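You operate a simulated robot arm through the tools that you are given. There is no shell and no other tool. Be economical: measure what you need, move in short steps, check, and stop when the job is done.

The job below is to be done with a simulated two-armed robot. You get a single attempt, and the scene is never put back.

Task
Wipe the smudges off the wardrobe's four drawer fronts; put the sponge back. What is to be rubbed or washed off counts as gone when no trace of it is left.
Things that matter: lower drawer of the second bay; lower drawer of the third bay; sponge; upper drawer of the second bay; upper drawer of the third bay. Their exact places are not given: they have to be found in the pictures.

Only the result counts: the job must be done as asked and must still hold three seconds after the hand-in. Knocking over, shifting, dropping, spilling or breaking anything else fails it.

Robot
Two 7-joint arms with two-finger parallel grippers on one trunk, on a base that drives. Base frame: it is fixed to the floor where the robot stands at the start and does not move with it; the origin is under the middle of the robot, x ahead of it, y to its left, z up. Readings come in m, rad, newtons and seconds.
The left shoulder is at the start at [0.05, 0.187, 1.16], the right one opposite. With the tool pointing down near the work surface each hand reaches from about 0.1 to 0.6 m from the robot's upright axis, wherever it stands, measured 20 degrees to its own side. Places, roughly: lower drawer of the second bay [0.5, 1.2, 0.7]; lower drawer of the third bay [0.5, 0.6, 0.7]; upper drawer of the second bay [0.5, 1.2, 0.9]; upper drawer of the third bay [0.5, 0.6, 0.9]. Payload 3.43 kg a hand.
The tool frame of a hand sits at the grasp point between the pads (the TCP): z along the fingers, y along the line on which they close. The tips reach 0.03 m beyond it. The gripper opens to 0.094 m. The fingers are 0.028 m wide and 0.01 m thick; the gripper's body (0.05 by 0.096 m) begins 0.055 m behind the TCP.
Orientation is that of the tool frame in the base frame, as a unit quaternion [w, x, y, z]. With the fingers straight down and closing along the base's y, the tool's x points along the base's -x, its y along +y and its z along -z.

Tools
- The arms move only by the tool nudge_tool. It takes "left_motion", "right_motion" or both (then of equal length, played together; a hand with none holds still); each is one flat list of numbers, 7 for each row, row after row: the shift along the tool's x, y, z in m, then the turn, a rotation vector about the tool's x, y, z in rad, then the gripper command, from -1 (fully open) to 1 (shut), values between in proportion. In form: [tx, ty, tz, rx, ry, rz, fingers, tx, ty, tz, rx, ry, rz, fingers, ...]. A call has 1 to 12 rows; each row is the pose to reach, as a shift and turn from the pose commanded when the call began, along the tool's axes at that moment. A row lasts 0.2 s, in which the tool goes at most 0.05 m and 0.15 rad; a call with a longer step from one row to the next is refused whole, and so is a gripper value outside its range. Where a pose cannot be reached the arm comes as near as it can. A force on the tool above 40 N (or 10 N above the force at the start of the call, whichever is more), or a blocked arm, ends the call early, and 0.2 s more pass. The fingers move at their own pace (about 0.153 m/s each) and stop on an object; they squeeze with about 21 N. The grip force told is the motor's: it shows also when the fingers shut on nothing. Time passes only in rows, and 0.2 s behind the last, so rows that repeat a pose let the fingers close. It gives the time, the measured TCP pose, the force on the tool (base axes), the opening and the grip force at its end, in the units of the frame above (readings bear some noise), with the torque about the TCP (base axes, N m) and any sound that the robot's microphone picked up.
- Cameras (640 x 400 px; columns grow to the right, rows downward): "scene" is now at [0.1333, 0.0467, 1.3215]; the picture's right is [0.56, -0.83, 0.00], its down [-0.48, -0.33, -0.81] and it looks along [0.67, 0.46, -0.59] (base axes); focal length 264 px, centre (320, 200). "left" rides on the left gripper at [0.076, -0.014, -0.102] in its tool frame; the picture's right is [0.18, 0.98, 0.00], its down [-0.75, 0.14, -0.64] and it looks along [-0.63, 0.12, 0.77] (tool axes); focal length 243 px, centre (320, 200). "right" rides on the right gripper at [0.076, 0.014, -0.102] in its tool frame; the picture's right is [-0.18, 0.98, 0.00], its down [-0.75, -0.14, -0.64] and it looks along [-0.63, -0.12, 0.77] (tool axes); focal length 243 px, centre (320, 200).
- snapshot(camera): a new picture of that camera. No time passes.
- lift_body(by): slides the trunk up (or, below 0, down) by that many m; the arms and the scene camera ride with it, the base frame stays. It gives what a move gives, with no picture.
- drive_base(legs): drives the robot by 1 to 6 legs, each [ahead, left, turn to the left] in m, m and rad, along the robot's own axes; the way and the turn of a leg run together, so that a leg with both is an arc; at most 1.5 m and 3.142 rad a leg. The arms and the cameras ride along, it lands a little off, and it stops where it bumps. It gives what a move gives.
- head_to(pan, tilt): turns the head with the scene camera to pan (to the left, within 1.396 rad either way) and tilt (down, from -0.506 to 1.204), counted from straight ahead of the robot. It gives what a move gives.
- locate(camera, pixels): for up to 12 pixels [column, row] of the newest picture of that camera ("zoom" is the newest enlarged one), the place [x, y, z] in the base frame of the surface seen there, good to about 0.002 m. No time passes.
- zoom(camera, box): a new picture of the part [left, top, right, bottom] of that camera's present view, enlarged. No time passes.
- hand_in(): hands the job in; it is judged then, once.

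Go step by step. Measure first, check grasps and placings, and put right what went wrong. The budget is 80 turns and 58 pictures, counting those below and the enlarged ones. Unless the task says otherwise, let go and move clear before handing in, and close with one line.

The tools are called after ">>>" as name(argument=value, ...) on one line, values as JSON. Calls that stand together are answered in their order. nudge_tool: Moves the arms, as the interface text tells. Its arguments: {"type":"object","properties":{"left_motion":{"type":"array"},"right_motion":{"type":"array"}},"required":[]} The other tools are called the same way: lift_body (by) slides the trunk up or down; drive_base (legs) drives the base; head_to (pan, tilt) turns the head that bears the scene camera; snapshot (camera) takes a picture; locate (camera, pixels) gives the place of the surface under pixels of a picture; zoom (camera, box) takes an enlarged picture of a part of a camera's view; hand_in () hands the job in.

At the start:

```text
time_s: 0.0
left_position: [0.2704, 0.4073, 0.9997]
left_tool_rot: [0.0, 0.0, 1.0, 0.001]
left_force: [-0.3, -0.3, -0.1]
left_ft_torque: [-0.01, -0.03, -0.01]
left_finger_gap: 0.094
left_grip_force: 0.0
right_position: [0.3395, 0.0336, 0.9998]
right_tool_rot: [0.0, 0.0, 1.0, 0.001]
right_force: [0.7, 1.0, 0.8]
right_ft_torque: [0.01, 0.0, 0.02]
right_finger_gap: 0.0943
right_grip_force: 0.0
trunk travel left (down, up): [-0.375, 0.057]
robot x, y, heading: [-0.0004, 0.0004, -0.002]
head pan, tilt: [0.6, 0.625]
```

scene: 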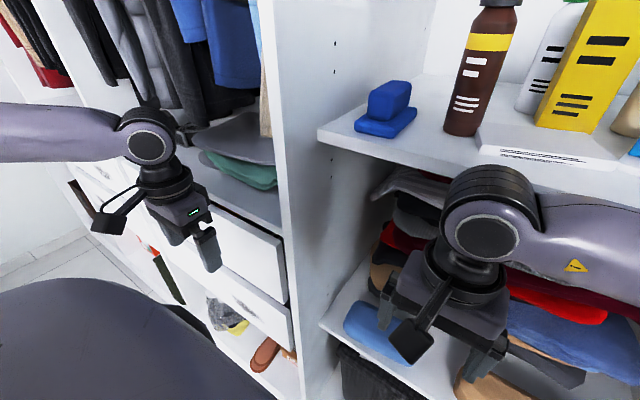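
right: 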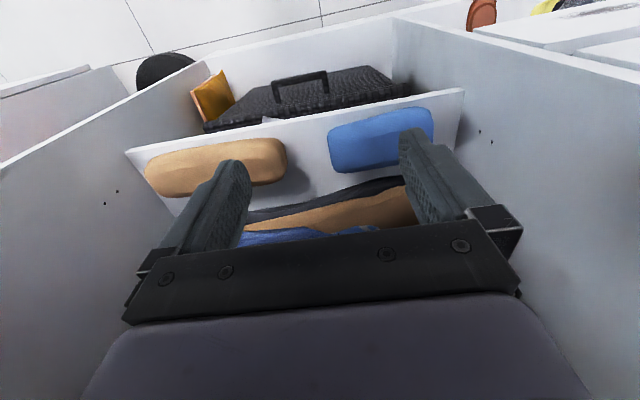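
left: 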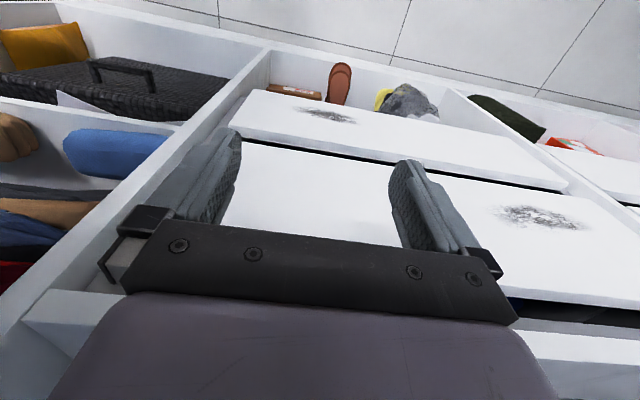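

The blue sponge with its handle seems to sit on the shelf at scene pixel (387,108), and smudges are visible on the drawer fronts in the left picture. I'll measure these.

>>> locate(camera="scene", pixels=[[389, 84], [370, 100], [408, 100], [385, 124], [357, 127], [412, 110], [320, 133], [420, 150], [385, 107], [240, 225], [240, 300], [290, 250]])

>>> locate(camera="left", pixels=[[540, 217], [500, 210], [580, 225], [325, 114], [300, 110], [355, 120], [300, 200], [450, 250], [400, 140], [450, 180], [245, 160], [570, 190]])

>>> zoom(camera="scene", box=[300, 50, 460, 150])

```text
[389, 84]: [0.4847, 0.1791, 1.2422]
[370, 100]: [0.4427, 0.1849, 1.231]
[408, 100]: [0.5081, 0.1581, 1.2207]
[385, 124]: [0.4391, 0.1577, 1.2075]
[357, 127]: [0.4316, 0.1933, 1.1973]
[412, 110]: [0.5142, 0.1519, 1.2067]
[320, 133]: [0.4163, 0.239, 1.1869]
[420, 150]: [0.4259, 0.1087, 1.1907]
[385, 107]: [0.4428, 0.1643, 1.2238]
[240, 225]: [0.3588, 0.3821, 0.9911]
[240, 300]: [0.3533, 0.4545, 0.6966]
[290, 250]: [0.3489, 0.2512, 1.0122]
```

```text
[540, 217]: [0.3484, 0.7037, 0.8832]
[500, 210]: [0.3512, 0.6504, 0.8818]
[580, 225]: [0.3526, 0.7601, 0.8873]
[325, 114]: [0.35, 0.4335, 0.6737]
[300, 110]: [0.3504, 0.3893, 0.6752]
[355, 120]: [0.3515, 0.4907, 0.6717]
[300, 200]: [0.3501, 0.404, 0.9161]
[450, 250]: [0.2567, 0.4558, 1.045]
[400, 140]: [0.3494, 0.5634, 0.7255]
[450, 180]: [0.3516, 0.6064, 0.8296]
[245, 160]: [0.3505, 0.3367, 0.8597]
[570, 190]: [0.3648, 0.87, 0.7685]
```

```text
4.00 times, centred on (380, 100) of scene
```

zoom: 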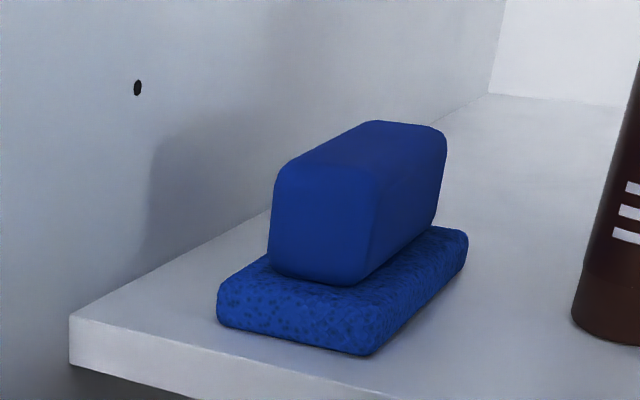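

Drawer fronts lie at x≈0.35; the sponge is on the shelf at about [0.475,0.168], long along x, beside a panel at y≈0.24. I'll look around at the bay and the second-bay drawers before picking an arm.

>>> head_to(pan=0.1, tilt=0.25)

>>> snapshot(camera="scene")

>>> locate(camera="zoom", pixels=[[270, 260], [320, 270], [365, 270], [375, 170], [285, 165], [440, 130], [370, 122], [220, 290], [370, 345], [465, 235], [445, 180], [72, 320]])

```text
time_s: 0.9
left_position: [0.2697, 0.4088, 1.0004]
left_tool_rot: [-0.001, 0.0, 1.0, 0.0]
left_force: [-0.5, 0.5, -0.4]
left_ft_torque: [-0.01, 0.01, 0.03]
left_finger_gap: 0.094
left_grip_force: 0.0
right_position: [0.3399, 0.0329, 0.9995]
right_tool_rot: [-0.001, 0.0, 1.0, 0.0]
right_force: [-0.2, -0.1, -0.3]
right_ft_torque: [-0.01, 0.01, 0.0]
right_finger_gap: 0.0939
right_grip_force: 0.1
trunk travel left (down, up): [-0.375, 0.057]
robot x, y, heading: [-0.0005, 0.0001, 0.0]
head pan, tilt: [0.099, 0.25]
```

```text
53 pictures are left
```

scene: 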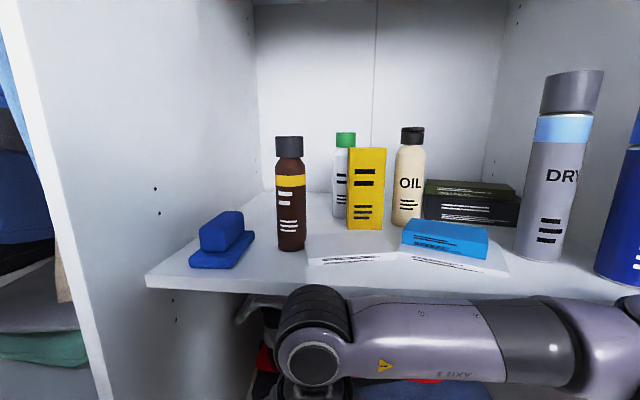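

```text
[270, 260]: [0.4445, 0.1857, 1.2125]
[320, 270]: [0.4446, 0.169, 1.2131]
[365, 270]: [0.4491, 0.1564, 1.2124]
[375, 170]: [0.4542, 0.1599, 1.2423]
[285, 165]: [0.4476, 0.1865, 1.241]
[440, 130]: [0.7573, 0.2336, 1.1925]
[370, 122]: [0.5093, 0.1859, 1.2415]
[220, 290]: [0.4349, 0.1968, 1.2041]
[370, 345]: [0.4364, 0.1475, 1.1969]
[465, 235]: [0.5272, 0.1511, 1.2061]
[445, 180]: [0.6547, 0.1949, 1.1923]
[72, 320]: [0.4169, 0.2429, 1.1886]
```

The bay is open in front; the bottle at (290,200) is the nearest neighbour. I'll measure it, the DRY can and the panels, and look left at the second-bay drawers.

>>> locate(camera="scene", pixels=[[290, 140], [278, 240], [290, 248], [350, 255], [550, 100], [540, 250], [150, 278], [75, 250], [110, 380], [220, 240], [222, 215], [610, 250]])

>>> head_to(pan=1.1, tilt=0.6)

>>> snapshot(camera="scene")

```text
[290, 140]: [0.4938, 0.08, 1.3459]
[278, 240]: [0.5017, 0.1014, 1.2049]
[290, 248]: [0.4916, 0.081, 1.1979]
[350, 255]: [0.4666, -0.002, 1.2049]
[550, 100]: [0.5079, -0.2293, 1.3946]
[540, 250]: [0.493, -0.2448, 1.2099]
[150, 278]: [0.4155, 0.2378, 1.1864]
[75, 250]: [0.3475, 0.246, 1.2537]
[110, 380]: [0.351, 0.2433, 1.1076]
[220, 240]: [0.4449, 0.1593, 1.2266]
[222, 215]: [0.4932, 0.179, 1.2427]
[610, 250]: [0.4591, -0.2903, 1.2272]
```

```text
time_s: 2.2
left_position: [0.2699, 0.4069, 1.0007]
left_tool_rot: [0.0, 0.0, 1.0, -0.001]
left_force: [0.0, 0.0, 0.1]
left_ft_torque: [-0.02, 0.0, 0.0]
left_finger_gap: 0.0939
left_grip_force: 0.1
right_position: [0.3405, 0.0332, 0.9999]
right_tool_rot: [0.0, 0.0, 1.0, 0.001]
right_force: [1.3, -0.7, 0.0]
right_ft_torque: [0.01, -0.02, 0.02]
right_finger_gap: 0.0938
right_grip_force: 0.0
trunk travel left (down, up): [-0.375, 0.057]
robot x, y, heading: [-0.0022, 0.0011, 0.003]
head pan, tilt: [1.1, 0.6]
```

```text
52 pictures are left
```

scene: 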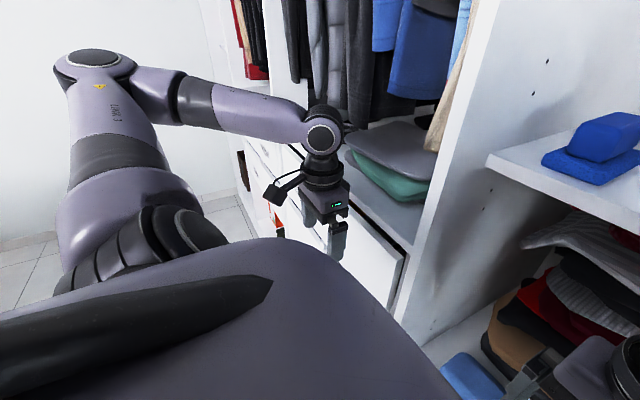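

The right arm (elbow outward to −y) suits the shelf best, as the panel would block the left elbow. The bottle spans y≈0.055–0.108, the handle centre is at (0.478, 0.172), the panel at 0.243: a tight but workable gap. I'll back off, lift the trunk and raise the right hand.

>>> drive_base(legs=[[-0.2, 0, 0]])

>>> lift_body(by=0.05)

>>> nudge_tool(right_motion=[0, 0, -0.05, 0, 0, 0, -1, 0, 0, -0.1, 0, 0, 0, -1, 0, 0, -0.15, 0, 0, 0, -1, 0, 0, -0.2, 0, 0, 0, -1, 0, 0, -0.25, 0, 0, 0, -1, 0, 0, -0.3, 0, 0, 0, -1, 0, 0, -0.34, 0, 0, 0, -1, 0, 0, -0.34, 0, 0, 0, -1])

>>> drive_base(legs=[[0, 0.28, 0]])

>>> head_to(pan=-0.1, tilt=0.3)

>>> snapshot(camera="scene")

```text
time_s: 3.8
left_position: [0.0675, 0.4076, 1.0]
left_tool_rot: [0.001, -0.001, 1.0, 0.0]
left_force: [0.3, -0.1, 0.6]
left_ft_torque: [0.0, 0.01, 0.02]
left_finger_gap: 0.094
left_grip_force: 0.0
right_position: [0.1373, 0.0331, 1.0008]
right_tool_rot: [0.001, 0.0, 1.0, 0.001]
right_force: [-0.1, -0.6, 0.4]
right_ft_torque: [-0.01, 0.01, -0.01]
right_finger_gap: 0.0939
right_grip_force: 0.1
trunk travel left (down, up): [-0.375, 0.057]
robot x, y, heading: [-0.2007, -0.0029, -0.004]
head pan, tilt: [1.1, 0.6]
```

```text
time_s: 4.7
left_position: [0.069, 0.4077, 1.0502]
left_tool_rot: [-0.001, -0.001, 1.0, 0.001]
left_force: [-0.4, 0.4, -0.3]
left_ft_torque: [0.0, -0.02, -0.01]
left_finger_gap: 0.0942
left_grip_force: 0.1
right_position: [0.1395, 0.0323, 1.0512]
right_tool_rot: [0.0, 0.0, 1.0, 0.0]
right_force: [-0.8, -0.3, 0.4]
right_ft_torque: [0.0, -0.01, -0.01]
right_finger_gap: 0.094
right_grip_force: 0.0
trunk travel left (down, up): [-0.425, 0.007]
robot x, y, heading: [-0.2038, -0.0025, 0.001]
head pan, tilt: [1.1, 0.6]
```

```text
time_s: 6.5
left_position: [0.0694, 0.4083, 1.0502]
left_tool_rot: [-0.001, -0.001, 1.0, 0.0]
left_force: [0.1, -0.3, -0.9]
left_ft_torque: [0.02, -0.02, 0.02]
left_finger_gap: 0.0943
left_grip_force: 0.1
right_position: [0.1403, 0.032, 1.391]
right_tool_rot: [0.0, -0.001, 1.0, 0.001]
right_force: [0.3, -0.2, 0.1]
right_ft_torque: [0.01, 0.0, 0.0]
right_finger_gap: 0.094
right_grip_force: 0.1
trunk travel left (down, up): [-0.425, 0.007]
robot x, y, heading: [-0.2, 0.0009, -0.0]
head pan, tilt: [1.1, 0.6]
```

```text
time_s: 8.5
left_position: [0.0679, 0.6897, 1.0496]
left_tool_rot: [0.0, -0.001, 1.0, 0.0]
left_force: [0.2, 0.2, -0.9]
left_ft_torque: [-0.03, 0.02, -0.03]
left_finger_gap: 0.0941
left_grip_force: 0.0
right_position: [0.1396, 0.315, 1.391]
right_tool_rot: [0.0, -0.001, 1.0, 0.001]
right_force: [0.2, 1.3, -0.1]
right_ft_torque: [-0.04, -0.02, 0.01]
right_finger_gap: 0.0942
right_grip_force: 0.1
trunk travel left (down, up): [-0.425, 0.007]
robot x, y, heading: [-0.2006, 0.2776, 0.004]
head pan, tilt: [1.1, 0.6]
```

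```text
time_s: 9.9
left_position: [0.0673, 0.6905, 1.0497]
left_tool_rot: [0.001, -0.001, 1.0, 0.0]
left_force: [-0.2, 0.0, 0.1]
left_ft_torque: [0.0, 0.01, -0.01]
left_finger_gap: 0.094
left_grip_force: 0.0
right_position: [0.1402, 0.3149, 1.3905]
right_tool_rot: [0.0, -0.001, 1.0, 0.001]
right_force: [0.4, 0.7, 1.0]
right_ft_torque: [-0.02, 0.01, 0.01]
right_finger_gap: 0.094
right_grip_force: 0.0
trunk travel left (down, up): [-0.425, 0.007]
robot x, y, heading: [-0.2039, 0.2811, 0.0]
head pan, tilt: [-0.099, 0.3]
```

```text
51 pictures are left
```

scene: 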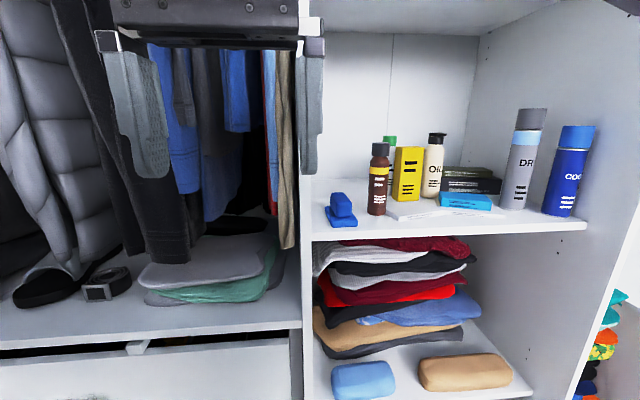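

The hand is up at z=1.39 and clear. I'll shift it to y=0.172, drive ahead 0.2, and look.

>>> nudge_tool(right_motion=[0, -0.05, 0, 0, 0, 0, -0.5, 0, -0.1, 0, 0, 0, 0, -0.5, 0, -0.143, 0, 0, 0, 0, -0.5, 0, -0.143, 0, 0, 0, 0, -0.5])

>>> drive_base(legs=[[0.2, 0, 0]])

>>> snapshot(camera="scene")

>>> snapshot(camera="right")

```text
time_s: 10.9
left_position: [0.0686, 0.6898, 1.0508]
left_tool_rot: [-0.001, -0.001, 1.0, 0.0]
left_force: [0.3, 0.4, -0.3]
left_ft_torque: [0.0, 0.01, 0.0]
left_finger_gap: 0.0941
left_grip_force: 0.1
right_position: [0.1394, 0.1724, 1.3907]
right_tool_rot: [0.0, -0.001, 1.0, 0.0]
right_force: [-0.1, 0.8, 0.1]
right_ft_torque: [-0.04, -0.01, -0.02]
right_finger_gap: 0.0705
right_grip_force: 0.1
trunk travel left (down, up): [-0.425, 0.007]
robot x, y, heading: [-0.2025, 0.2818, 0.001]
head pan, tilt: [-0.099, 0.3]
```

```text
time_s: 12.5
left_position: [0.2665, 0.6909, 1.049]
left_tool_rot: [0.0, -0.001, 1.0, -0.001]
left_force: [0.2, 0.8, -0.1]
left_ft_torque: [-0.02, -0.01, 0.03]
left_finger_gap: 0.0939
left_grip_force: 0.1
right_position: [0.3394, 0.1738, 1.3893]
right_tool_rot: [0.0, -0.002, 1.0, 0.001]
right_force: [0.4, -0.9, 0.2]
right_ft_torque: [0.0, 0.03, 0.0]
right_finger_gap: 0.0706
right_grip_force: 0.0
trunk travel left (down, up): [-0.425, 0.007]
robot x, y, heading: [-0.0035, 0.2821, 0.002]
head pan, tilt: [-0.099, 0.3]
```

```text
50 pictures are left
```

scene: 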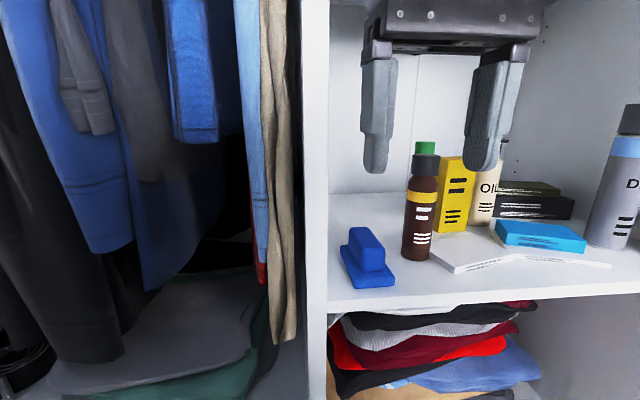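

```text
49 pictures are left
```

right: 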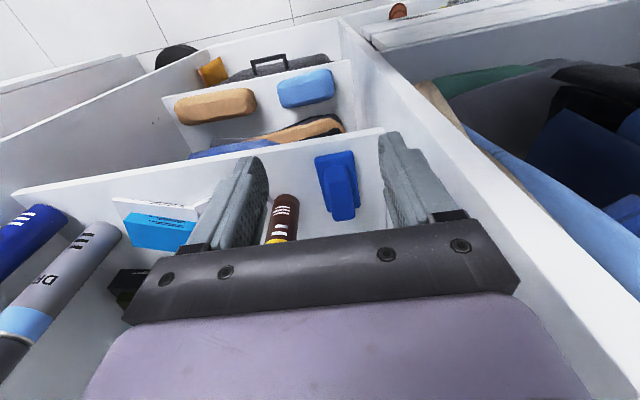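

The hand is in front of the shelf at (0.339,0.174,1.389). I'll re-measure the sponge handle precisely in this right view before going in.

>>> zoom(camera="right", box=[260, 130, 420, 230])

>>> locate(camera="right", pixels=[[326, 167], [351, 165], [334, 218], [355, 216], [316, 157], [354, 151], [327, 212], [273, 205], [297, 205], [285, 197], [430, 190], [340, 190]])

```text
4.00 times, centred on (340, 180) of right
```

zoom: 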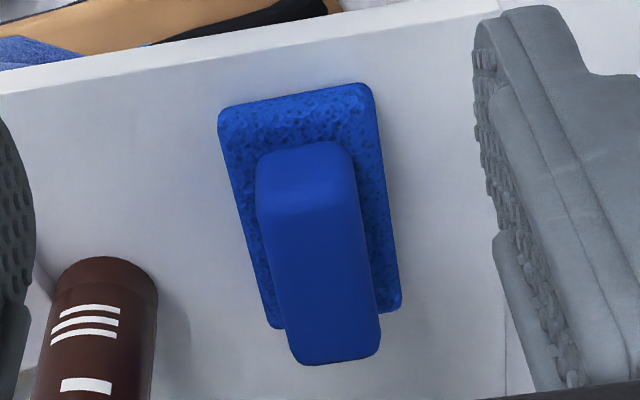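

```text
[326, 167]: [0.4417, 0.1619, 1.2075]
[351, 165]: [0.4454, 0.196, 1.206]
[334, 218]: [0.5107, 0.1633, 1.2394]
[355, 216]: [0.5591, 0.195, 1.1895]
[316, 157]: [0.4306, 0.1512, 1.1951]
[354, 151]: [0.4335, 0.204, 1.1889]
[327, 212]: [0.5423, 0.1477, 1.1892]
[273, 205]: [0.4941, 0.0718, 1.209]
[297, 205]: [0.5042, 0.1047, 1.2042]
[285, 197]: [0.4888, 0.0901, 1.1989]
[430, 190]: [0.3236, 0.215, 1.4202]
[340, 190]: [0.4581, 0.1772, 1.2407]
```

>>> locate(camera="zoom", pixels=[[264, 210], [350, 208], [300, 350], [370, 345], [308, 212], [260, 165], [335, 355], [222, 130], [368, 95], [398, 295], [270, 320], [155, 300]])

```text
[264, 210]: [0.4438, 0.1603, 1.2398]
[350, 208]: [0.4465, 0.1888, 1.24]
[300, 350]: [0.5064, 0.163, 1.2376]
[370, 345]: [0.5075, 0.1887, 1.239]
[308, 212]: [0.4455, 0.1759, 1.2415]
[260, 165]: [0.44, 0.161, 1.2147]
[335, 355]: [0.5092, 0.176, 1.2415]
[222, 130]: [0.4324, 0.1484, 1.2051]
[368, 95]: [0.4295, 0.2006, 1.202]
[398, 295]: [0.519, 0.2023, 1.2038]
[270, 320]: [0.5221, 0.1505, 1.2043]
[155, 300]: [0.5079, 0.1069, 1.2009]
```

The handle centre is (0.476,0.1755), its top 1.242, and the base top about 1.212. I'll go forward over it in one call, then down.

>>> nudge_tool(right_motion=[-0.045, 0.002, 0, 0, 0, 0, -0.5, -0.09, 0.002, 0, 0, 0, 0, -0.5, -0.1365, 0.002, 0, 0, 0, 0, -0.5, -0.1365, 0.002, 0, 0, 0, 0, -0.5])

>>> snapshot(camera="scene")

>>> snapshot(camera="right")

```text
time_s: 13.5
left_position: [0.2675, 0.6892, 1.0512]
left_tool_rot: [0.0, -0.002, 1.0, 0.0]
left_force: [-0.1, 0.1, 0.6]
left_ft_torque: [0.0, 0.01, 0.0]
left_finger_gap: 0.0939
left_grip_force: 0.1
right_position: [0.4727, 0.1728, 1.3856]
right_tool_rot: [0.002, -0.002, 1.0, 0.001]
right_force: [-0.2, -0.8, 0.3]
right_ft_torque: [0.01, -0.02, -0.02]
right_finger_gap: 0.0707
right_grip_force: 0.0
right hand out of reach, approached as far as the arm can: row 3, 4
trunk travel left (down, up): [-0.425, 0.007]
robot x, y, heading: [-0.0002, 0.281, 0.001]
head pan, tilt: [-0.099, 0.3]
```

```text
47 pictures are left
```

scene: 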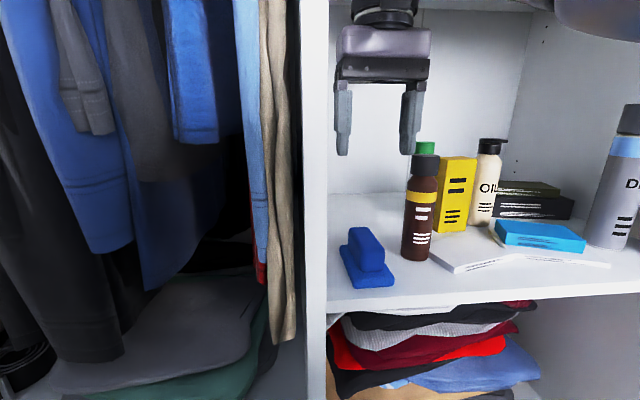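

```text
46 pictures are left
```

right: 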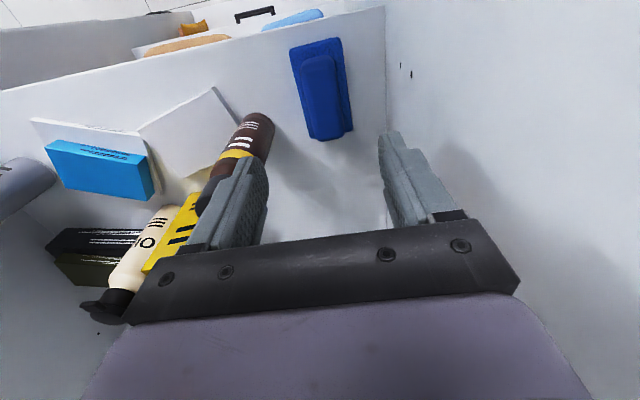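

At this height the arm is just at its reach limit (x 0.473, y 0.1728). Lowering brings the wrist nearer the shoulder height, so I'll descend 0.08 and re-read.

>>> nudge_tool(right_motion=[0, 0, 0.04, 0, 0, 0, -0.5, 0, 0, 0.08, 0, 0, 0, -0.5, 0, 0, 0.08, 0, 0, 0, -0.5])

```text
time_s: 14.3
left_position: [0.2666, 0.6905, 1.0498]
left_tool_rot: [0.001, -0.001, 1.0, 0.0]
left_force: [0.2, -0.2, 0.2]
left_ft_torque: [0.0, -0.01, 0.0]
left_finger_gap: 0.0939
left_grip_force: 0.1
right_position: [0.4715, 0.1739, 1.3057]
right_tool_rot: [0.001, -0.001, 1.0, 0.001]
right_force: [-0.2, 0.4, 0.0]
right_ft_torque: [0.0, 0.02, -0.01]
right_finger_gap: 0.0708
right_grip_force: 0.0
trunk travel left (down, up): [-0.425, 0.007]
robot x, y, heading: [-0.0051, 0.2808, 0.006]
head pan, tilt: [-0.099, 0.3]
```

Now at (0.4715, 0.174, 1.306); I'll add +0.004 in x, +0.0015 in y and descend to z≈1.245, stepping gently.

>>> nudge_tool(right_motion=[-0.004, 0.0015, 0.02, 0, 0, 0, -0.5, -0.004, 0.0015, 0.045, 0, 0, 0, -0.5, -0.004, 0.0015, 0.061, 0, 0, 0, -0.5, -0.004, 0.0015, 0.061, 0, 0, 0, -0.5])

>>> snapshot(camera="right")

>>> zoom(camera="scene", box=[300, 150, 460, 310])

```text
time_s: 15.3
left_position: [0.2655, 0.6898, 1.0498]
left_tool_rot: [0.0, -0.001, 1.0, 0.0]
left_force: [0.4, -0.2, -0.1]
left_ft_torque: [-0.01, 0.03, 0.01]
left_finger_gap: 0.0941
left_grip_force: 0.1
right_position: [0.4752, 0.1749, 1.2446]
right_tool_rot: [0.001, -0.001, 1.0, 0.001]
right_force: [-0.3, 0.6, 0.0]
right_ft_torque: [0.0, -0.02, 0.01]
right_finger_gap: 0.0703
right_grip_force: 0.1
trunk travel left (down, up): [-0.425, 0.007]
robot x, y, heading: [-0.0038, 0.2807, 0.007]
head pan, tilt: [-0.099, 0.3]
```

```text
45 pictures are left
```

right: 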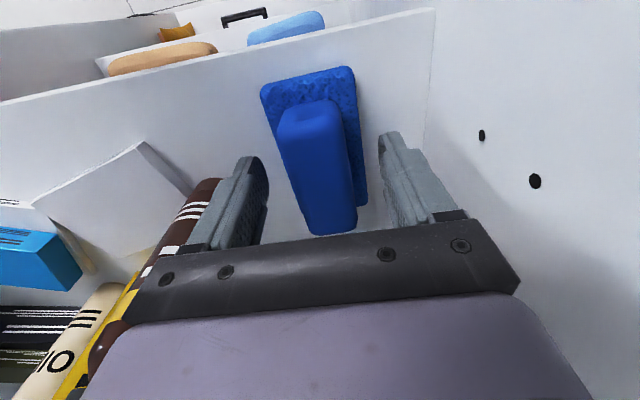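

```text
2.50 times, centred on (380, 230) of scene
```

zoom: 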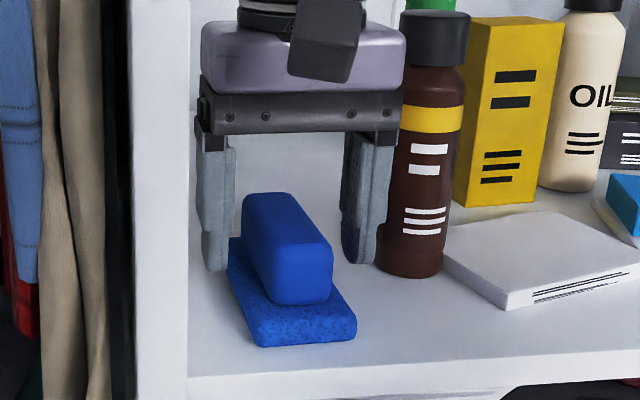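

The fingers straddle the handle at (0.475,0.175,1.245). Closing now.

>>> nudge_tool(right_motion=[0, 0, 0, 0, 0, 0, 0.2, 0, 0, 0, 0, 0, 0, 1, 0, 0, 0, 0, 0, 0, 1, 0, 0, 0, 0, 0, 0, 1])

>>> nudge_tool(right_motion=[0, 0, -0.03, 0, 0, 0, 1, 0, 0, -0.03, 0, 0, 0, 1])

>>> snapshot(camera="right")

>>> zoom(camera="scene", box=[300, 130, 460, 290])

```text
time_s: 16.3
left_position: [0.266, 0.6907, 1.0503]
left_tool_rot: [-0.001, -0.002, 1.0, 0.0]
left_force: [0.3, 0.7, -0.2]
left_ft_torque: [0.02, 0.03, 0.03]
left_finger_gap: 0.0939
left_grip_force: 0.1
right_position: [0.4738, 0.1757, 1.2447]
right_tool_rot: [0.0, -0.002, 1.0, 0.0]
right_force: [0.4, -0.2, 0.0]
right_ft_torque: [0.02, -0.02, -0.02]
right_finger_gap: 0.037
right_grip_force: 20.8
trunk travel left (down, up): [-0.425, 0.007]
robot x, y, heading: [-0.0051, 0.2798, 0.005]
head pan, tilt: [-0.099, 0.3]
```

```text
time_s: 16.9
left_position: [0.2651, 0.6903, 1.0504]
left_tool_rot: [0.001, -0.002, 1.0, 0.0]
left_force: [0.0, 1.1, -0.2]
left_ft_torque: [-0.03, -0.03, 0.02]
left_finger_gap: 0.0941
left_grip_force: 0.1
right_position: [0.4742, 0.1772, 1.2741]
right_tool_rot: [0.0, -0.003, 1.0, 0.001]
right_force: [-0.3, -0.7, 0.7]
right_ft_torque: [0.01, -0.02, 0.0]
right_finger_gap: 0.0
right_grip_force: 21.2
trunk travel left (down, up): [-0.425, 0.007]
robot x, y, heading: [-0.0016, 0.2793, 0.004]
head pan, tilt: [-0.099, 0.3]
```

```text
43 pictures are left
```

right: 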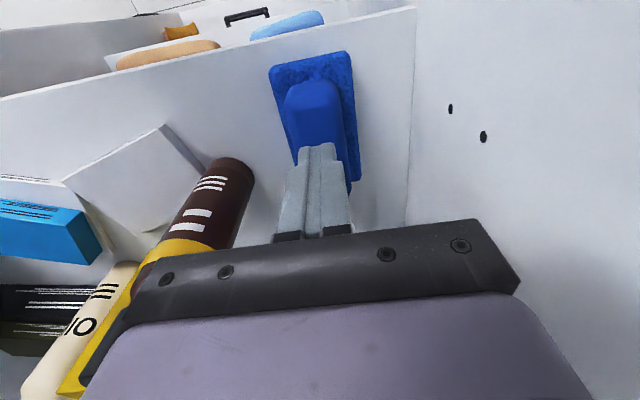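

```text
2.50 times, centred on (380, 210) of scene
```

zoom: 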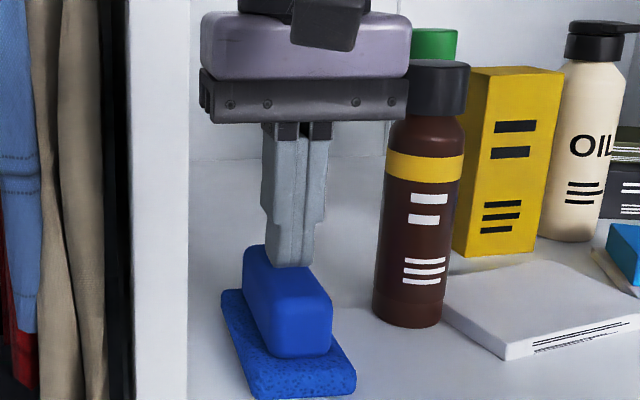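

The fingers slipped off upward (gap 0 now); the sponge is still on the shelf. I'll re-measure where the fingertips and the handle are.

>>> locate(camera="zoom", pixels=[[285, 262], [320, 205], [265, 250], [270, 300], [320, 310], [300, 350], [255, 350], [228, 300], [265, 390], [350, 385], [280, 270], [325, 350]])

>>> locate(camera="right", pixels=[[287, 110], [340, 108], [300, 150], [345, 145], [270, 70], [345, 53], [357, 175], [310, 90], [290, 150], [315, 100]])

```text
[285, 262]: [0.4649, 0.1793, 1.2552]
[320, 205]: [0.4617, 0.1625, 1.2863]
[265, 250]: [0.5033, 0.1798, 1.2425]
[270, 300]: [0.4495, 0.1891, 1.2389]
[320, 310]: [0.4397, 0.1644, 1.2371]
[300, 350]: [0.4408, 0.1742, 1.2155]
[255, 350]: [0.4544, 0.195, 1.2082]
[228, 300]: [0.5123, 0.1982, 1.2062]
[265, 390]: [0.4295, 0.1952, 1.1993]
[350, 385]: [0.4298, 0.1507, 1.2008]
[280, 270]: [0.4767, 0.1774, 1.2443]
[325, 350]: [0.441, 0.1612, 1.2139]
```

```text
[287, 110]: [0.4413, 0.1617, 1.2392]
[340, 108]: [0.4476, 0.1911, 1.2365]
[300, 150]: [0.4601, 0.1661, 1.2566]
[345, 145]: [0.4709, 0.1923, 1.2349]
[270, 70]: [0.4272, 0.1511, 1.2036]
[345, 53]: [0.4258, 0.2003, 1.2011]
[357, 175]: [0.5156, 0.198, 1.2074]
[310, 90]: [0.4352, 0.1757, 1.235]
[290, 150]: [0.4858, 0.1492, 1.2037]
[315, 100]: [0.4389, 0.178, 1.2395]
```

The tips visibly end at about z=1.25 with the TCP at 1.274, so the last grasp only caught the rounded top. I'll reopen and go deeper, feeling for the base, to z≈1.239.

>>> nudge_tool(right_motion=[0, 0, 0, 0, 0, 0, -0.5, 0, 0, 0, 0, 0, 0, -0.5, 0, -0.001, 0.015, 0, 0, 0, -0.5, 0, -0.001, 0.03, 0, 0, 0, -0.5, 0, -0.001, 0.035, 0, 0, 0, -0.5, 0, -0.001, 0.035, 0, 0, 0, -0.5])

>>> zoom(camera="scene", box=[310, 190, 420, 300])

```text
time_s: 18.3
left_position: [0.2667, 0.689, 1.0496]
left_tool_rot: [0.0, -0.001, 1.0, 0.001]
left_force: [0.1, 0.2, 0.2]
left_ft_torque: [-0.05, -0.02, -0.02]
left_finger_gap: 0.094
left_grip_force: 0.1
right_position: [0.4743, 0.1751, 1.2407]
right_tool_rot: [0.0, -0.002, 1.0, 0.0]
right_force: [0.4, 0.1, -0.4]
right_ft_torque: [0.0, -0.03, 0.05]
right_finger_gap: 0.0703
right_grip_force: 0.1
trunk travel left (down, up): [-0.425, 0.007]
robot x, y, heading: [-0.0062, 0.2841, 0.002]
head pan, tilt: [-0.099, 0.3]
```

```text
3.64 times, centred on (365, 245) of scene
```

zoom: 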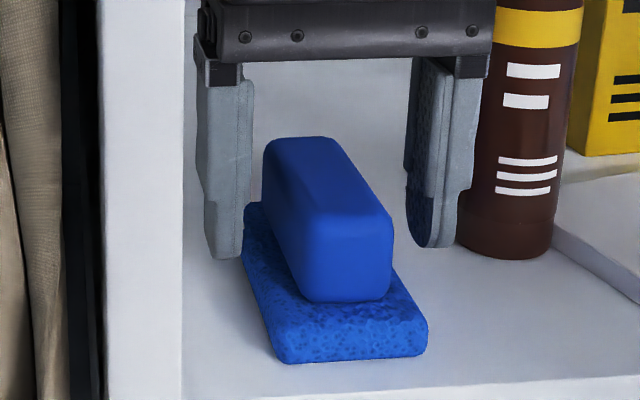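

>>> locate(camera="zoom", pixels=[[222, 257], [228, 252], [425, 245], [440, 243], [350, 260], [340, 200], [340, 310], [325, 325]])

```text
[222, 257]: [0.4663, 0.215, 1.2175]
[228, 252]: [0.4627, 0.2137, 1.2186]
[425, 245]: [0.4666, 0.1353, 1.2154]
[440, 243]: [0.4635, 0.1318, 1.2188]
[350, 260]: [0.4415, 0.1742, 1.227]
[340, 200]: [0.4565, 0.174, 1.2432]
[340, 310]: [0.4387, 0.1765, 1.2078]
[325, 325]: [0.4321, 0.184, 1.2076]
```

Tips are at about z 1.214, the base top 1.208. I'll go 3 mm lower, close, and lift slowly.

>>> nudge_tool(right_motion=[0, 0.0005, 0.003, 0, 0, 0, -0.5, 0, 0.0005, 0.003, 0, 0, 0, 0.1, 0, 0.0005, 0.003, 0, 0, 0, 1, 0, 0.0005, 0.003, 0, 0, 0, 1, 0, 0.0005, 0.003, 0, 0, 0, 1])

>>> nudge_tool(right_motion=[0, 0, -0.003, 0, 0, 0, 1, 0, 0, -0.006, 0, 0, 0, 1, 0, 0, -0.01, 0, 0, 0, 1, 0, 0, -0.01, 0, 0, 0, 1])

>>> zoom(camera="scene", box=[310, 190, 420, 300])

```text
time_s: 19.5
left_position: [0.2667, 0.6915, 1.0508]
left_tool_rot: [0.001, -0.002, 1.0, 0.0]
left_force: [0.0, 0.6, 0.0]
left_ft_torque: [0.03, 0.01, 0.0]
left_finger_gap: 0.0939
left_grip_force: 0.0
right_position: [0.4749, 0.1747, 1.2368]
right_tool_rot: [0.0, -0.002, 1.0, 0.001]
right_force: [-0.6, 1.1, 2.2]
right_ft_torque: [-0.03, -0.01, -0.01]
right_finger_gap: 0.0379
right_grip_force: 20.6
trunk travel left (down, up): [-0.425, 0.007]
robot x, y, heading: [-0.0003, 0.2811, 0.005]
head pan, tilt: [-0.099, 0.3]
```

```text
time_s: 20.5
left_position: [0.2667, 0.6899, 1.0506]
left_tool_rot: [0.001, -0.002, 1.0, 0.0]
left_force: [0.1, 0.4, 0.8]
left_ft_torque: [0.01, -0.01, 0.02]
left_finger_gap: 0.0939
left_grip_force: 0.1
right_position: [0.4769, 0.1759, 1.247]
right_tool_rot: [0.0, -0.001, 1.0, 0.001]
right_force: [-1.1, 0.5, -0.2]
right_ft_torque: [-0.01, -0.02, -0.02]
right_finger_gap: 0.0379
right_grip_force: 20.7
trunk travel left (down, up): [-0.425, 0.007]
robot x, y, heading: [-0.0029, 0.2795, 0.002]
head pan, tilt: [-0.099, 0.3]
```

```text
3.64 times, centred on (365, 245) of scene
```

zoom: 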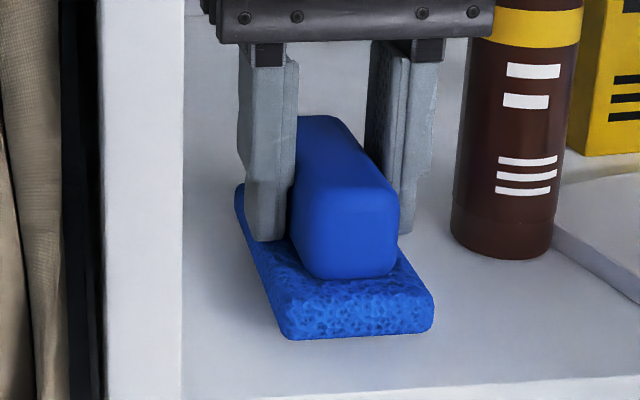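

The grip holds (gap 0.038, sponge raised 10 mm). Sponge's bottom face is about 0.047 beyond the TCP. I'll lift 0.05 more and back the base out.

>>> nudge_tool(right_motion=[0, 0, -0.012, 0, 0, 0, 1, 0, 0, -0.025, 0, 0, 0, 1, 0, 0, -0.04, 0, 0, 0, 1, 0, 0, -0.055, 0, 0, 0, 1, 0, 0, -0.055, 0, 0, 0, 1])

>>> drive_base(legs=[[-0.4, 0, 0]])

>>> snapshot(camera="right")

>>> head_to(pan=0.7, tilt=0.6)

>>> snapshot(camera="scene")

```text
time_s: 21.7
left_position: [0.2679, 0.6902, 1.0494]
left_tool_rot: [0.0, -0.001, 1.0, 0.0]
left_force: [-0.7, -0.4, 0.2]
left_ft_torque: [-0.04, 0.04, 0.0]
left_finger_gap: 0.0939
left_grip_force: 0.0
right_position: [0.4741, 0.1748, 1.3018]
right_tool_rot: [0.0, -0.002, 1.0, 0.001]
right_force: [-0.6, -0.7, 0.6]
right_ft_torque: [-0.01, -0.02, -0.01]
right_finger_gap: 0.0382
right_grip_force: 20.7
trunk travel left (down, up): [-0.425, 0.007]
robot x, y, heading: [-0.0019, 0.2842, 0.004]
head pan, tilt: [-0.099, 0.3]
```

```text
time_s: 24.2
left_position: [-0.1334, 0.6898, 1.0499]
left_tool_rot: [0.001, -0.002, 1.0, 0.001]
left_force: [-0.8, 0.3, 0.2]
left_ft_torque: [0.02, -0.02, -0.01]
left_finger_gap: 0.0939
left_grip_force: 0.0
right_position: [0.0746, 0.1742, 1.3027]
right_tool_rot: [0.0, -0.002, 1.0, 0.001]
right_force: [-0.7, 0.7, -1.2]
right_ft_torque: [-0.02, 0.02, 0.02]
right_finger_gap: 0.0378
right_grip_force: 21.0
trunk travel left (down, up): [-0.425, 0.007]
robot x, y, heading: [-0.4019, 0.2775, 0.006]
head pan, tilt: [-0.099, 0.3]
```

```text
39 pictures are left
```

right: 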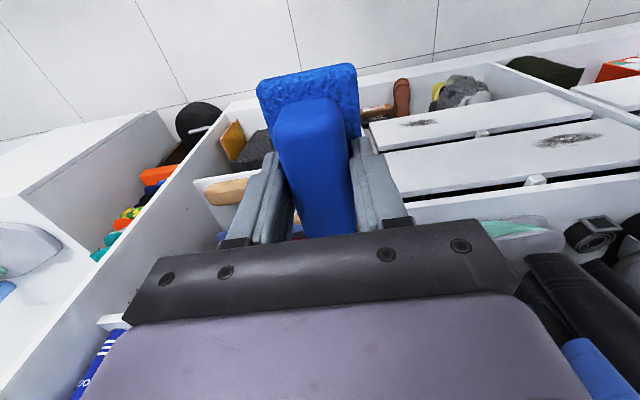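

```text
time_s: 25.3
left_position: [-0.1332, 0.6878, 1.0509]
left_tool_rot: [0.0, -0.002, 1.0, 0.0]
left_force: [-1.0, -0.2, -0.6]
left_ft_torque: [-0.01, 0.0, -0.04]
left_finger_gap: 0.0939
left_grip_force: 0.1
right_position: [0.0761, 0.1744, 1.3012]
right_tool_rot: [0.0, -0.002, 1.0, 0.001]
right_force: [-0.7, -0.1, 0.5]
right_ft_torque: [-0.02, -0.01, -0.01]
right_finger_gap: 0.0377
right_grip_force: 21.2
trunk travel left (down, up): [-0.425, 0.007]
robot x, y, heading: [-0.4027, 0.2771, 0.004]
head pan, tilt: [0.7, 0.6]
```

```text
38 pictures are left
```

scene: 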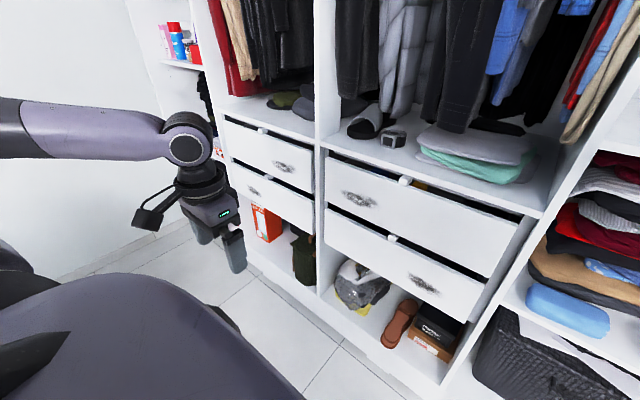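

All four smudges are in view: (357,200), (423,284), (285,167), (253,190). There are small knobs at the drawer tops, e.g. (405,181) and (392,238). Measuring with zooms.

>>> zoom(camera="scene", box=[320, 150, 520, 320])

>>> locate(camera="scene", pixels=[[344, 195], [376, 203], [360, 192], [357, 206], [410, 279], [438, 289], [425, 278], [424, 290], [405, 181], [392, 238], [330, 155], [515, 235]])

>>> zoom(camera="scene", box=[215, 105, 335, 245])

>>> locate(camera="scene", pixels=[[274, 163], [296, 171], [285, 162], [284, 173], [247, 187], [260, 194], [254, 186], [253, 194], [228, 120], [310, 190], [232, 165], [313, 228]])

```text
2.35 times, centred on (420, 235) of scene
```

zoom: 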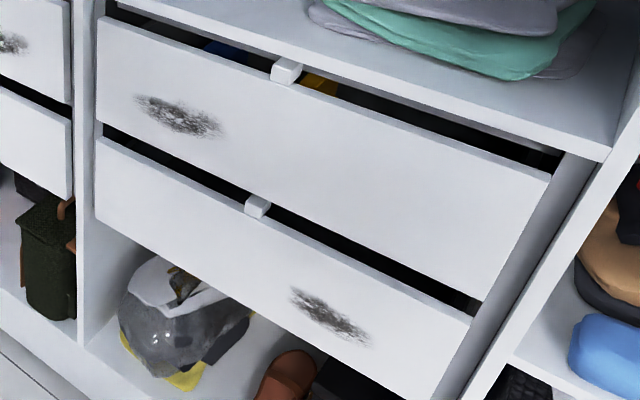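

```text
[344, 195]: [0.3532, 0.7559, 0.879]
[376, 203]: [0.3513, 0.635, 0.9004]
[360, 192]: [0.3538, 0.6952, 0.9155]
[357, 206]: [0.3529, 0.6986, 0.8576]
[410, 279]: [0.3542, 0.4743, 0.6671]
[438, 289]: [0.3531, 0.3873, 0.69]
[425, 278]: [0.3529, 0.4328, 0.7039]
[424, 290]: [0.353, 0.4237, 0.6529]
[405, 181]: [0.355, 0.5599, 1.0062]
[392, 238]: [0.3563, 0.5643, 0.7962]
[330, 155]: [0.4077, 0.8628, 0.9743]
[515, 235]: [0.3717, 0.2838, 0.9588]
```

```text
2.86 times, centred on (275, 175) of scene
```

zoom: 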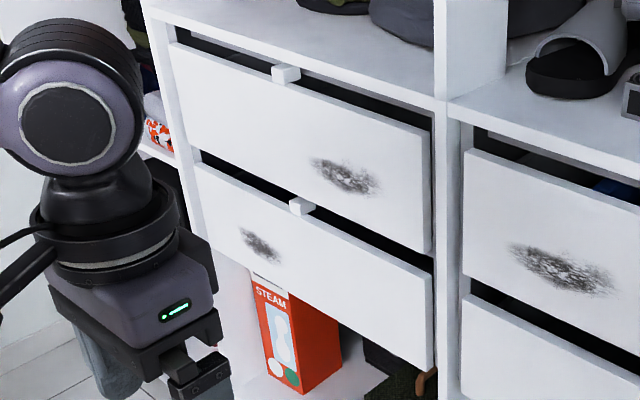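

```text
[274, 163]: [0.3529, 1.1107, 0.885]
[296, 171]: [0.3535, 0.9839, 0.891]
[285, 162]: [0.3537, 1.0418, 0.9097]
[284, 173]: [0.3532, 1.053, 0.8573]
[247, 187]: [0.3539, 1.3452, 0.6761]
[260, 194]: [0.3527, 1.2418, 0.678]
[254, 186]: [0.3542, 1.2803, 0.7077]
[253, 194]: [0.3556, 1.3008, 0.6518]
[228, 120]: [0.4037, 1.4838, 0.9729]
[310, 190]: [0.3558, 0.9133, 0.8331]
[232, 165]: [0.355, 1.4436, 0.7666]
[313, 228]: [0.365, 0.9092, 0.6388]
```

Smudge centres (surface x≈0.353): U3 (0.695,0.886), L3 (0.431,0.678), U2 (1.047,0.884), L2 (1.293,0.679), each about 0.12×0.06. I'll pitch the right tool forward 90° about its y (sponge face to +x) in free space.

>>> nudge_tool(right_motion=[0, 0, 0, 0, -0.1428, 0, 1, 0, 0, 0, 0, -0.2856, 0, 1, 0, 0, 0, 0, -0.4284, 0, 1, 0, 0, 0, 0, -0.5712, 0, 1, 0, 0, 0, 0, -0.714, 0, 1, 0, 0, 0, 0, -0.8568, 0, 1, 0, 0, 0, 0, -0.9996, 0, 1, 0, 0, 0, 0, -1.1424, 0, 1, 0, 0, 0, 0, -1.2852, 0, 1, 0, 0, 0, 0, -1.428, 0, 1, 0, 0, 0, 0, -1.5708, 0, 1, 0, 0, 0, 0, -1.5708, 0, 1])

>>> head_to(pan=0.0, tilt=0.5)

>>> snapshot(camera="scene")

```text
time_s: 27.9
left_position: [-0.133, 0.6898, 1.05]
left_tool_rot: [0.001, -0.002, 1.0, 0.0]
left_force: [-1.0, 0.5, -0.3]
left_ft_torque: [0.0, 0.0, -0.03]
left_finger_gap: 0.094
left_grip_force: 0.0
right_position: [0.0765, 0.1728, 1.3018]
right_tool_rot: [0.708, 0.0, 0.707, 0.002]
right_force: [0.3, -0.6, -0.6]
right_ft_torque: [0.05, 0.04, 0.0]
right_finger_gap: 0.0377
right_grip_force: 20.8
trunk travel left (down, up): [-0.425, 0.007]
robot x, y, heading: [-0.4034, 0.2816, 0.005]
head pan, tilt: [0.7, 0.6]
```

```text
time_s: 29.0
left_position: [-0.1327, 0.6893, 1.0496]
left_tool_rot: [-0.001, -0.002, 1.0, 0.0]
left_force: [-0.6, -0.8, -0.1]
left_ft_torque: [-0.01, 0.0, -0.01]
left_finger_gap: 0.0939
left_grip_force: 0.2
right_position: [0.0768, 0.174, 1.3019]
right_tool_rot: [0.707, 0.0, 0.707, 0.001]
right_force: [0.3, 0.8, -0.4]
right_ft_torque: [0.04, -0.01, -0.03]
right_finger_gap: 0.0378
right_grip_force: 20.5
trunk travel left (down, up): [-0.425, 0.007]
robot x, y, heading: [-0.4, 0.2806, -0.001]
head pan, tilt: [0.0, 0.499]
```

```text
35 pictures are left
```

scene: 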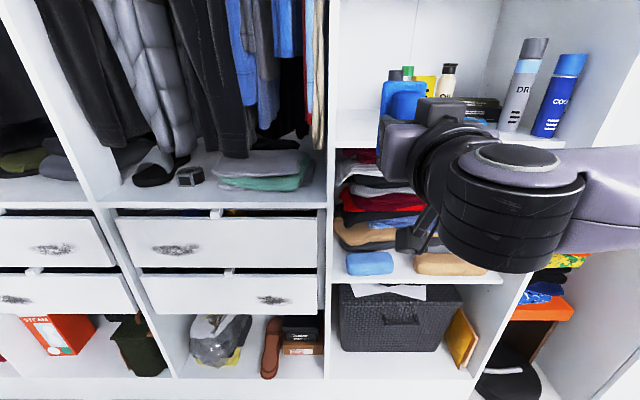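

The sponge faces the wardrobe with the grip held. Now I lower the trunk 0.415 (hand to z≈0.887), drive left 0.44, then ahead 0.19.

>>> lift_body(by=-0.415)

>>> drive_base(legs=[[0, 0.52, 0], [0.19, 0, 0]])

>>> snapshot(camera="scene")

```text
refused: -0.415 is not a number from -0.4 to 0.4
```

```text
time_s: 33.2
left_position: [0.0527, 1.2122, 1.0506]
left_tool_rot: [0.0, -0.004, 1.0, -0.001]
left_force: [0.8, 0.4, 0.2]
left_ft_torque: [-0.02, 0.01, -0.01]
left_finger_gap: 0.0938
left_grip_force: 0.0
right_position: [0.2627, 0.698, 1.3016]
right_tool_rot: [0.707, -0.001, 0.707, 0.002]
right_force: [1.2, -0.6, -0.2]
right_ft_torque: [0.03, 0.03, -0.01]
right_finger_gap: 0.0379
right_grip_force: 20.9
trunk travel left (down, up): [-0.425, 0.007]
robot x, y, heading: [-0.2133, 0.8029, 0.005]
head pan, tilt: [0.0, 0.499]
```

```text
34 pictures are left
```

scene: 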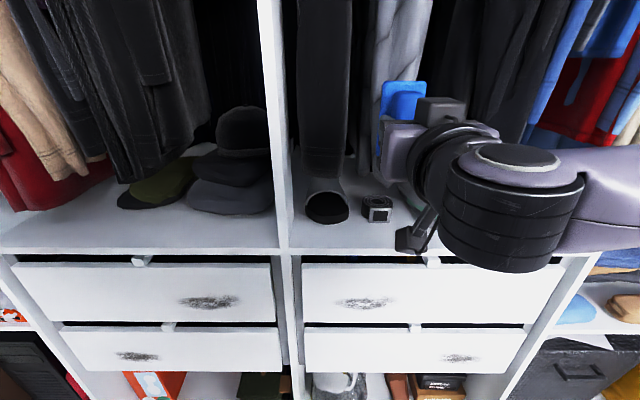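

The hand is at (0.263,0.698,1.302), clear of the fronts by 4 cm. Lowering the trunk in two allowed steps.

>>> lift_body(by=-0.2)

>>> lift_body(by=-0.215)

>>> snapshot(camera="scene")

```text
time_s: 35.3
left_position: [0.0526, 1.2122, 0.8498]
left_tool_rot: [0.0, -0.004, 1.0, 0.0]
left_force: [0.2, -0.5, 0.1]
left_ft_torque: [-0.03, 0.03, -0.02]
left_finger_gap: 0.094
left_grip_force: 0.0
right_position: [0.2626, 0.6972, 1.1015]
right_tool_rot: [0.707, -0.002, 0.707, 0.002]
right_force: [0.4, -0.7, -0.4]
right_ft_torque: [0.0, 0.02, 0.01]
right_finger_gap: 0.0382
right_grip_force: 21.3
trunk travel left (down, up): [-0.225, 0.207]
robot x, y, heading: [-0.2163, 0.8002, 0.009]
head pan, tilt: [0.0, 0.499]
```

```text
time_s: 37.6
left_position: [0.0525, 1.2126, 0.6343]
left_tool_rot: [0.0, -0.003, 1.0, 0.0]
left_force: [-0.5, 0.1, -0.8]
left_ft_torque: [0.03, 0.0, -0.02]
left_finger_gap: 0.0941
left_grip_force: 0.1
right_position: [0.2628, 0.6988, 0.8866]
right_tool_rot: [0.707, -0.002, 0.707, 0.002]
right_force: [0.0, 0.4, -0.6]
right_ft_torque: [-0.01, 0.0, -0.04]
right_finger_gap: 0.0376
right_grip_force: 21.0
trunk travel left (down, up): [-0.01, 0.422]
robot x, y, heading: [-0.218, 0.8007, 0.006]
head pan, tilt: [0.0, 0.499]
```

```text
33 pictures are left
```

scene: 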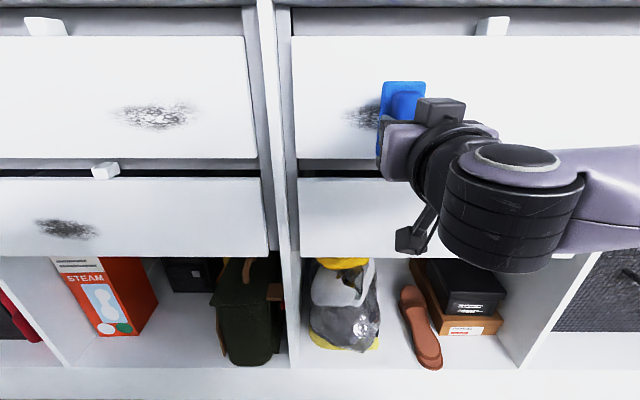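

The sponge is right before the U3 smudge (388,110). I'll press forward gently until contact, watching the force.

>>> nudge_tool(right_motion=[0, 0, 0.02, 0, 0, 0, 1, 0, 0, 0.036, 0, 0, 0, 1, 0, 0, 0.04, 0, 0, 0, 1, 0, 0, 0.043, 0, 0, 0, 1, 0, 0, 0.043, 0, 0, 0, 1])

```text
time_s: 38.8
left_position: [0.0531, 1.2126, 0.636]
left_tool_rot: [0.001, -0.002, 1.0, 0.0]
left_force: [1.1, -0.9, -0.2]
left_ft_torque: [0.01, 0.0, 0.03]
left_finger_gap: 0.0942
left_grip_force: 0.0
right_position: [0.3043, 0.6971, 0.8859]
right_tool_rot: [0.706, -0.004, 0.708, 0.004]
right_force: [-27.6, -3.9, -9.4]
right_ft_torque: [-0.03, -0.04, -0.15]
right_finger_gap: 0.0378
right_grip_force: 20.7
trunk travel left (down, up): [-0.01, 0.422]
robot x, y, heading: [-0.216, 0.8035, 0.003]
head pan, tilt: [0.0, 0.499]
```

Contact at TCP x=0.304 with 28 N, somewhat firm. I'll ease off 1.5 mm and sweep ±0.075 m along y.

>>> nudge_tool(right_motion=[0, 0, -0.0015, 0, 0, 0, 1, 0, 0.03, -0.0015, 0, 0, 0, 1, 0, 0.06, -0.0015, 0, 0, 0, 1, 0, 0.08, -0.0015, 0, 0, 0, 1, 0, 0.04, -0.0015, 0, 0, 0, 1, 0, 0.0, -0.0015, 0, 0, 0, 1, 0, -0.04, -0.0015, 0, 0, 0, 1, 0, -0.08, -0.0015, 0, 0, 0, 1, 0, -0.04, -0.0015, 0, 0, 0, 1, 0, 0, -0.0015, 0, 0, 0, 1])

```text
time_s: 41.0
left_position: [0.0524, 1.2113, 0.6351]
left_tool_rot: [0.001, -0.004, 1.0, 0.0]
left_force: [-0.1, 0.6, -0.1]
left_ft_torque: [-0.02, -0.01, 0.01]
left_finger_gap: 0.0942
left_grip_force: 0.1
right_position: [0.3032, 0.698, 0.8857]
right_tool_rot: [0.707, -0.001, 0.707, 0.003]
right_force: [-1.5, 1.2, -0.6]
right_ft_torque: [-0.11, -0.1, 0.01]
right_finger_gap: 0.0376
right_grip_force: 21.2
trunk travel left (down, up): [-0.01, 0.422]
robot x, y, heading: [-0.2109, 0.8006, 0.005]
head pan, tilt: [0.0, 0.499]
```

The sweep ran through, ending with a light 1.5 N. I'll retreat and move aside to inspect.

>>> nudge_tool(right_motion=[0, 0, -0.04, 0, 0, 0, 1, 0, -0.05, -0.04, 0, 0, 0, 1, 0, -0.1, -0.04, 0, 0, 0, 1, 0, -0.14, -0.04, 0, 0, 0, 1, 0, -0.14, -0.04, 0, 0, 0, 1])

>>> zoom(camera="scene", box=[280, 20, 480, 170])

```text
time_s: 42.2
left_position: [0.0526, 1.2117, 0.6348]
left_tool_rot: [0.0, -0.003, 1.0, -0.001]
left_force: [-0.8, 0.1, -0.2]
left_ft_torque: [0.0, 0.01, 0.0]
left_finger_gap: 0.0942
left_grip_force: 0.1
right_position: [0.2645, 0.5571, 0.8856]
right_tool_rot: [0.707, -0.002, 0.707, 0.002]
right_force: [0.0, 0.8, 0.0]
right_ft_torque: [0.01, 0.0, 0.01]
right_finger_gap: 0.0379
right_grip_force: 21.4
trunk travel left (down, up): [-0.01, 0.422]
robot x, y, heading: [-0.214, 0.8038, 0.002]
head pan, tilt: [0.0, 0.499]
```

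```text
2.67 times, centred on (380, 95) of scene
```

zoom: 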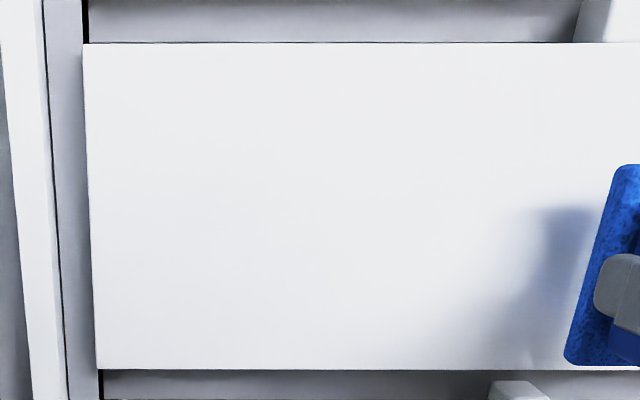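

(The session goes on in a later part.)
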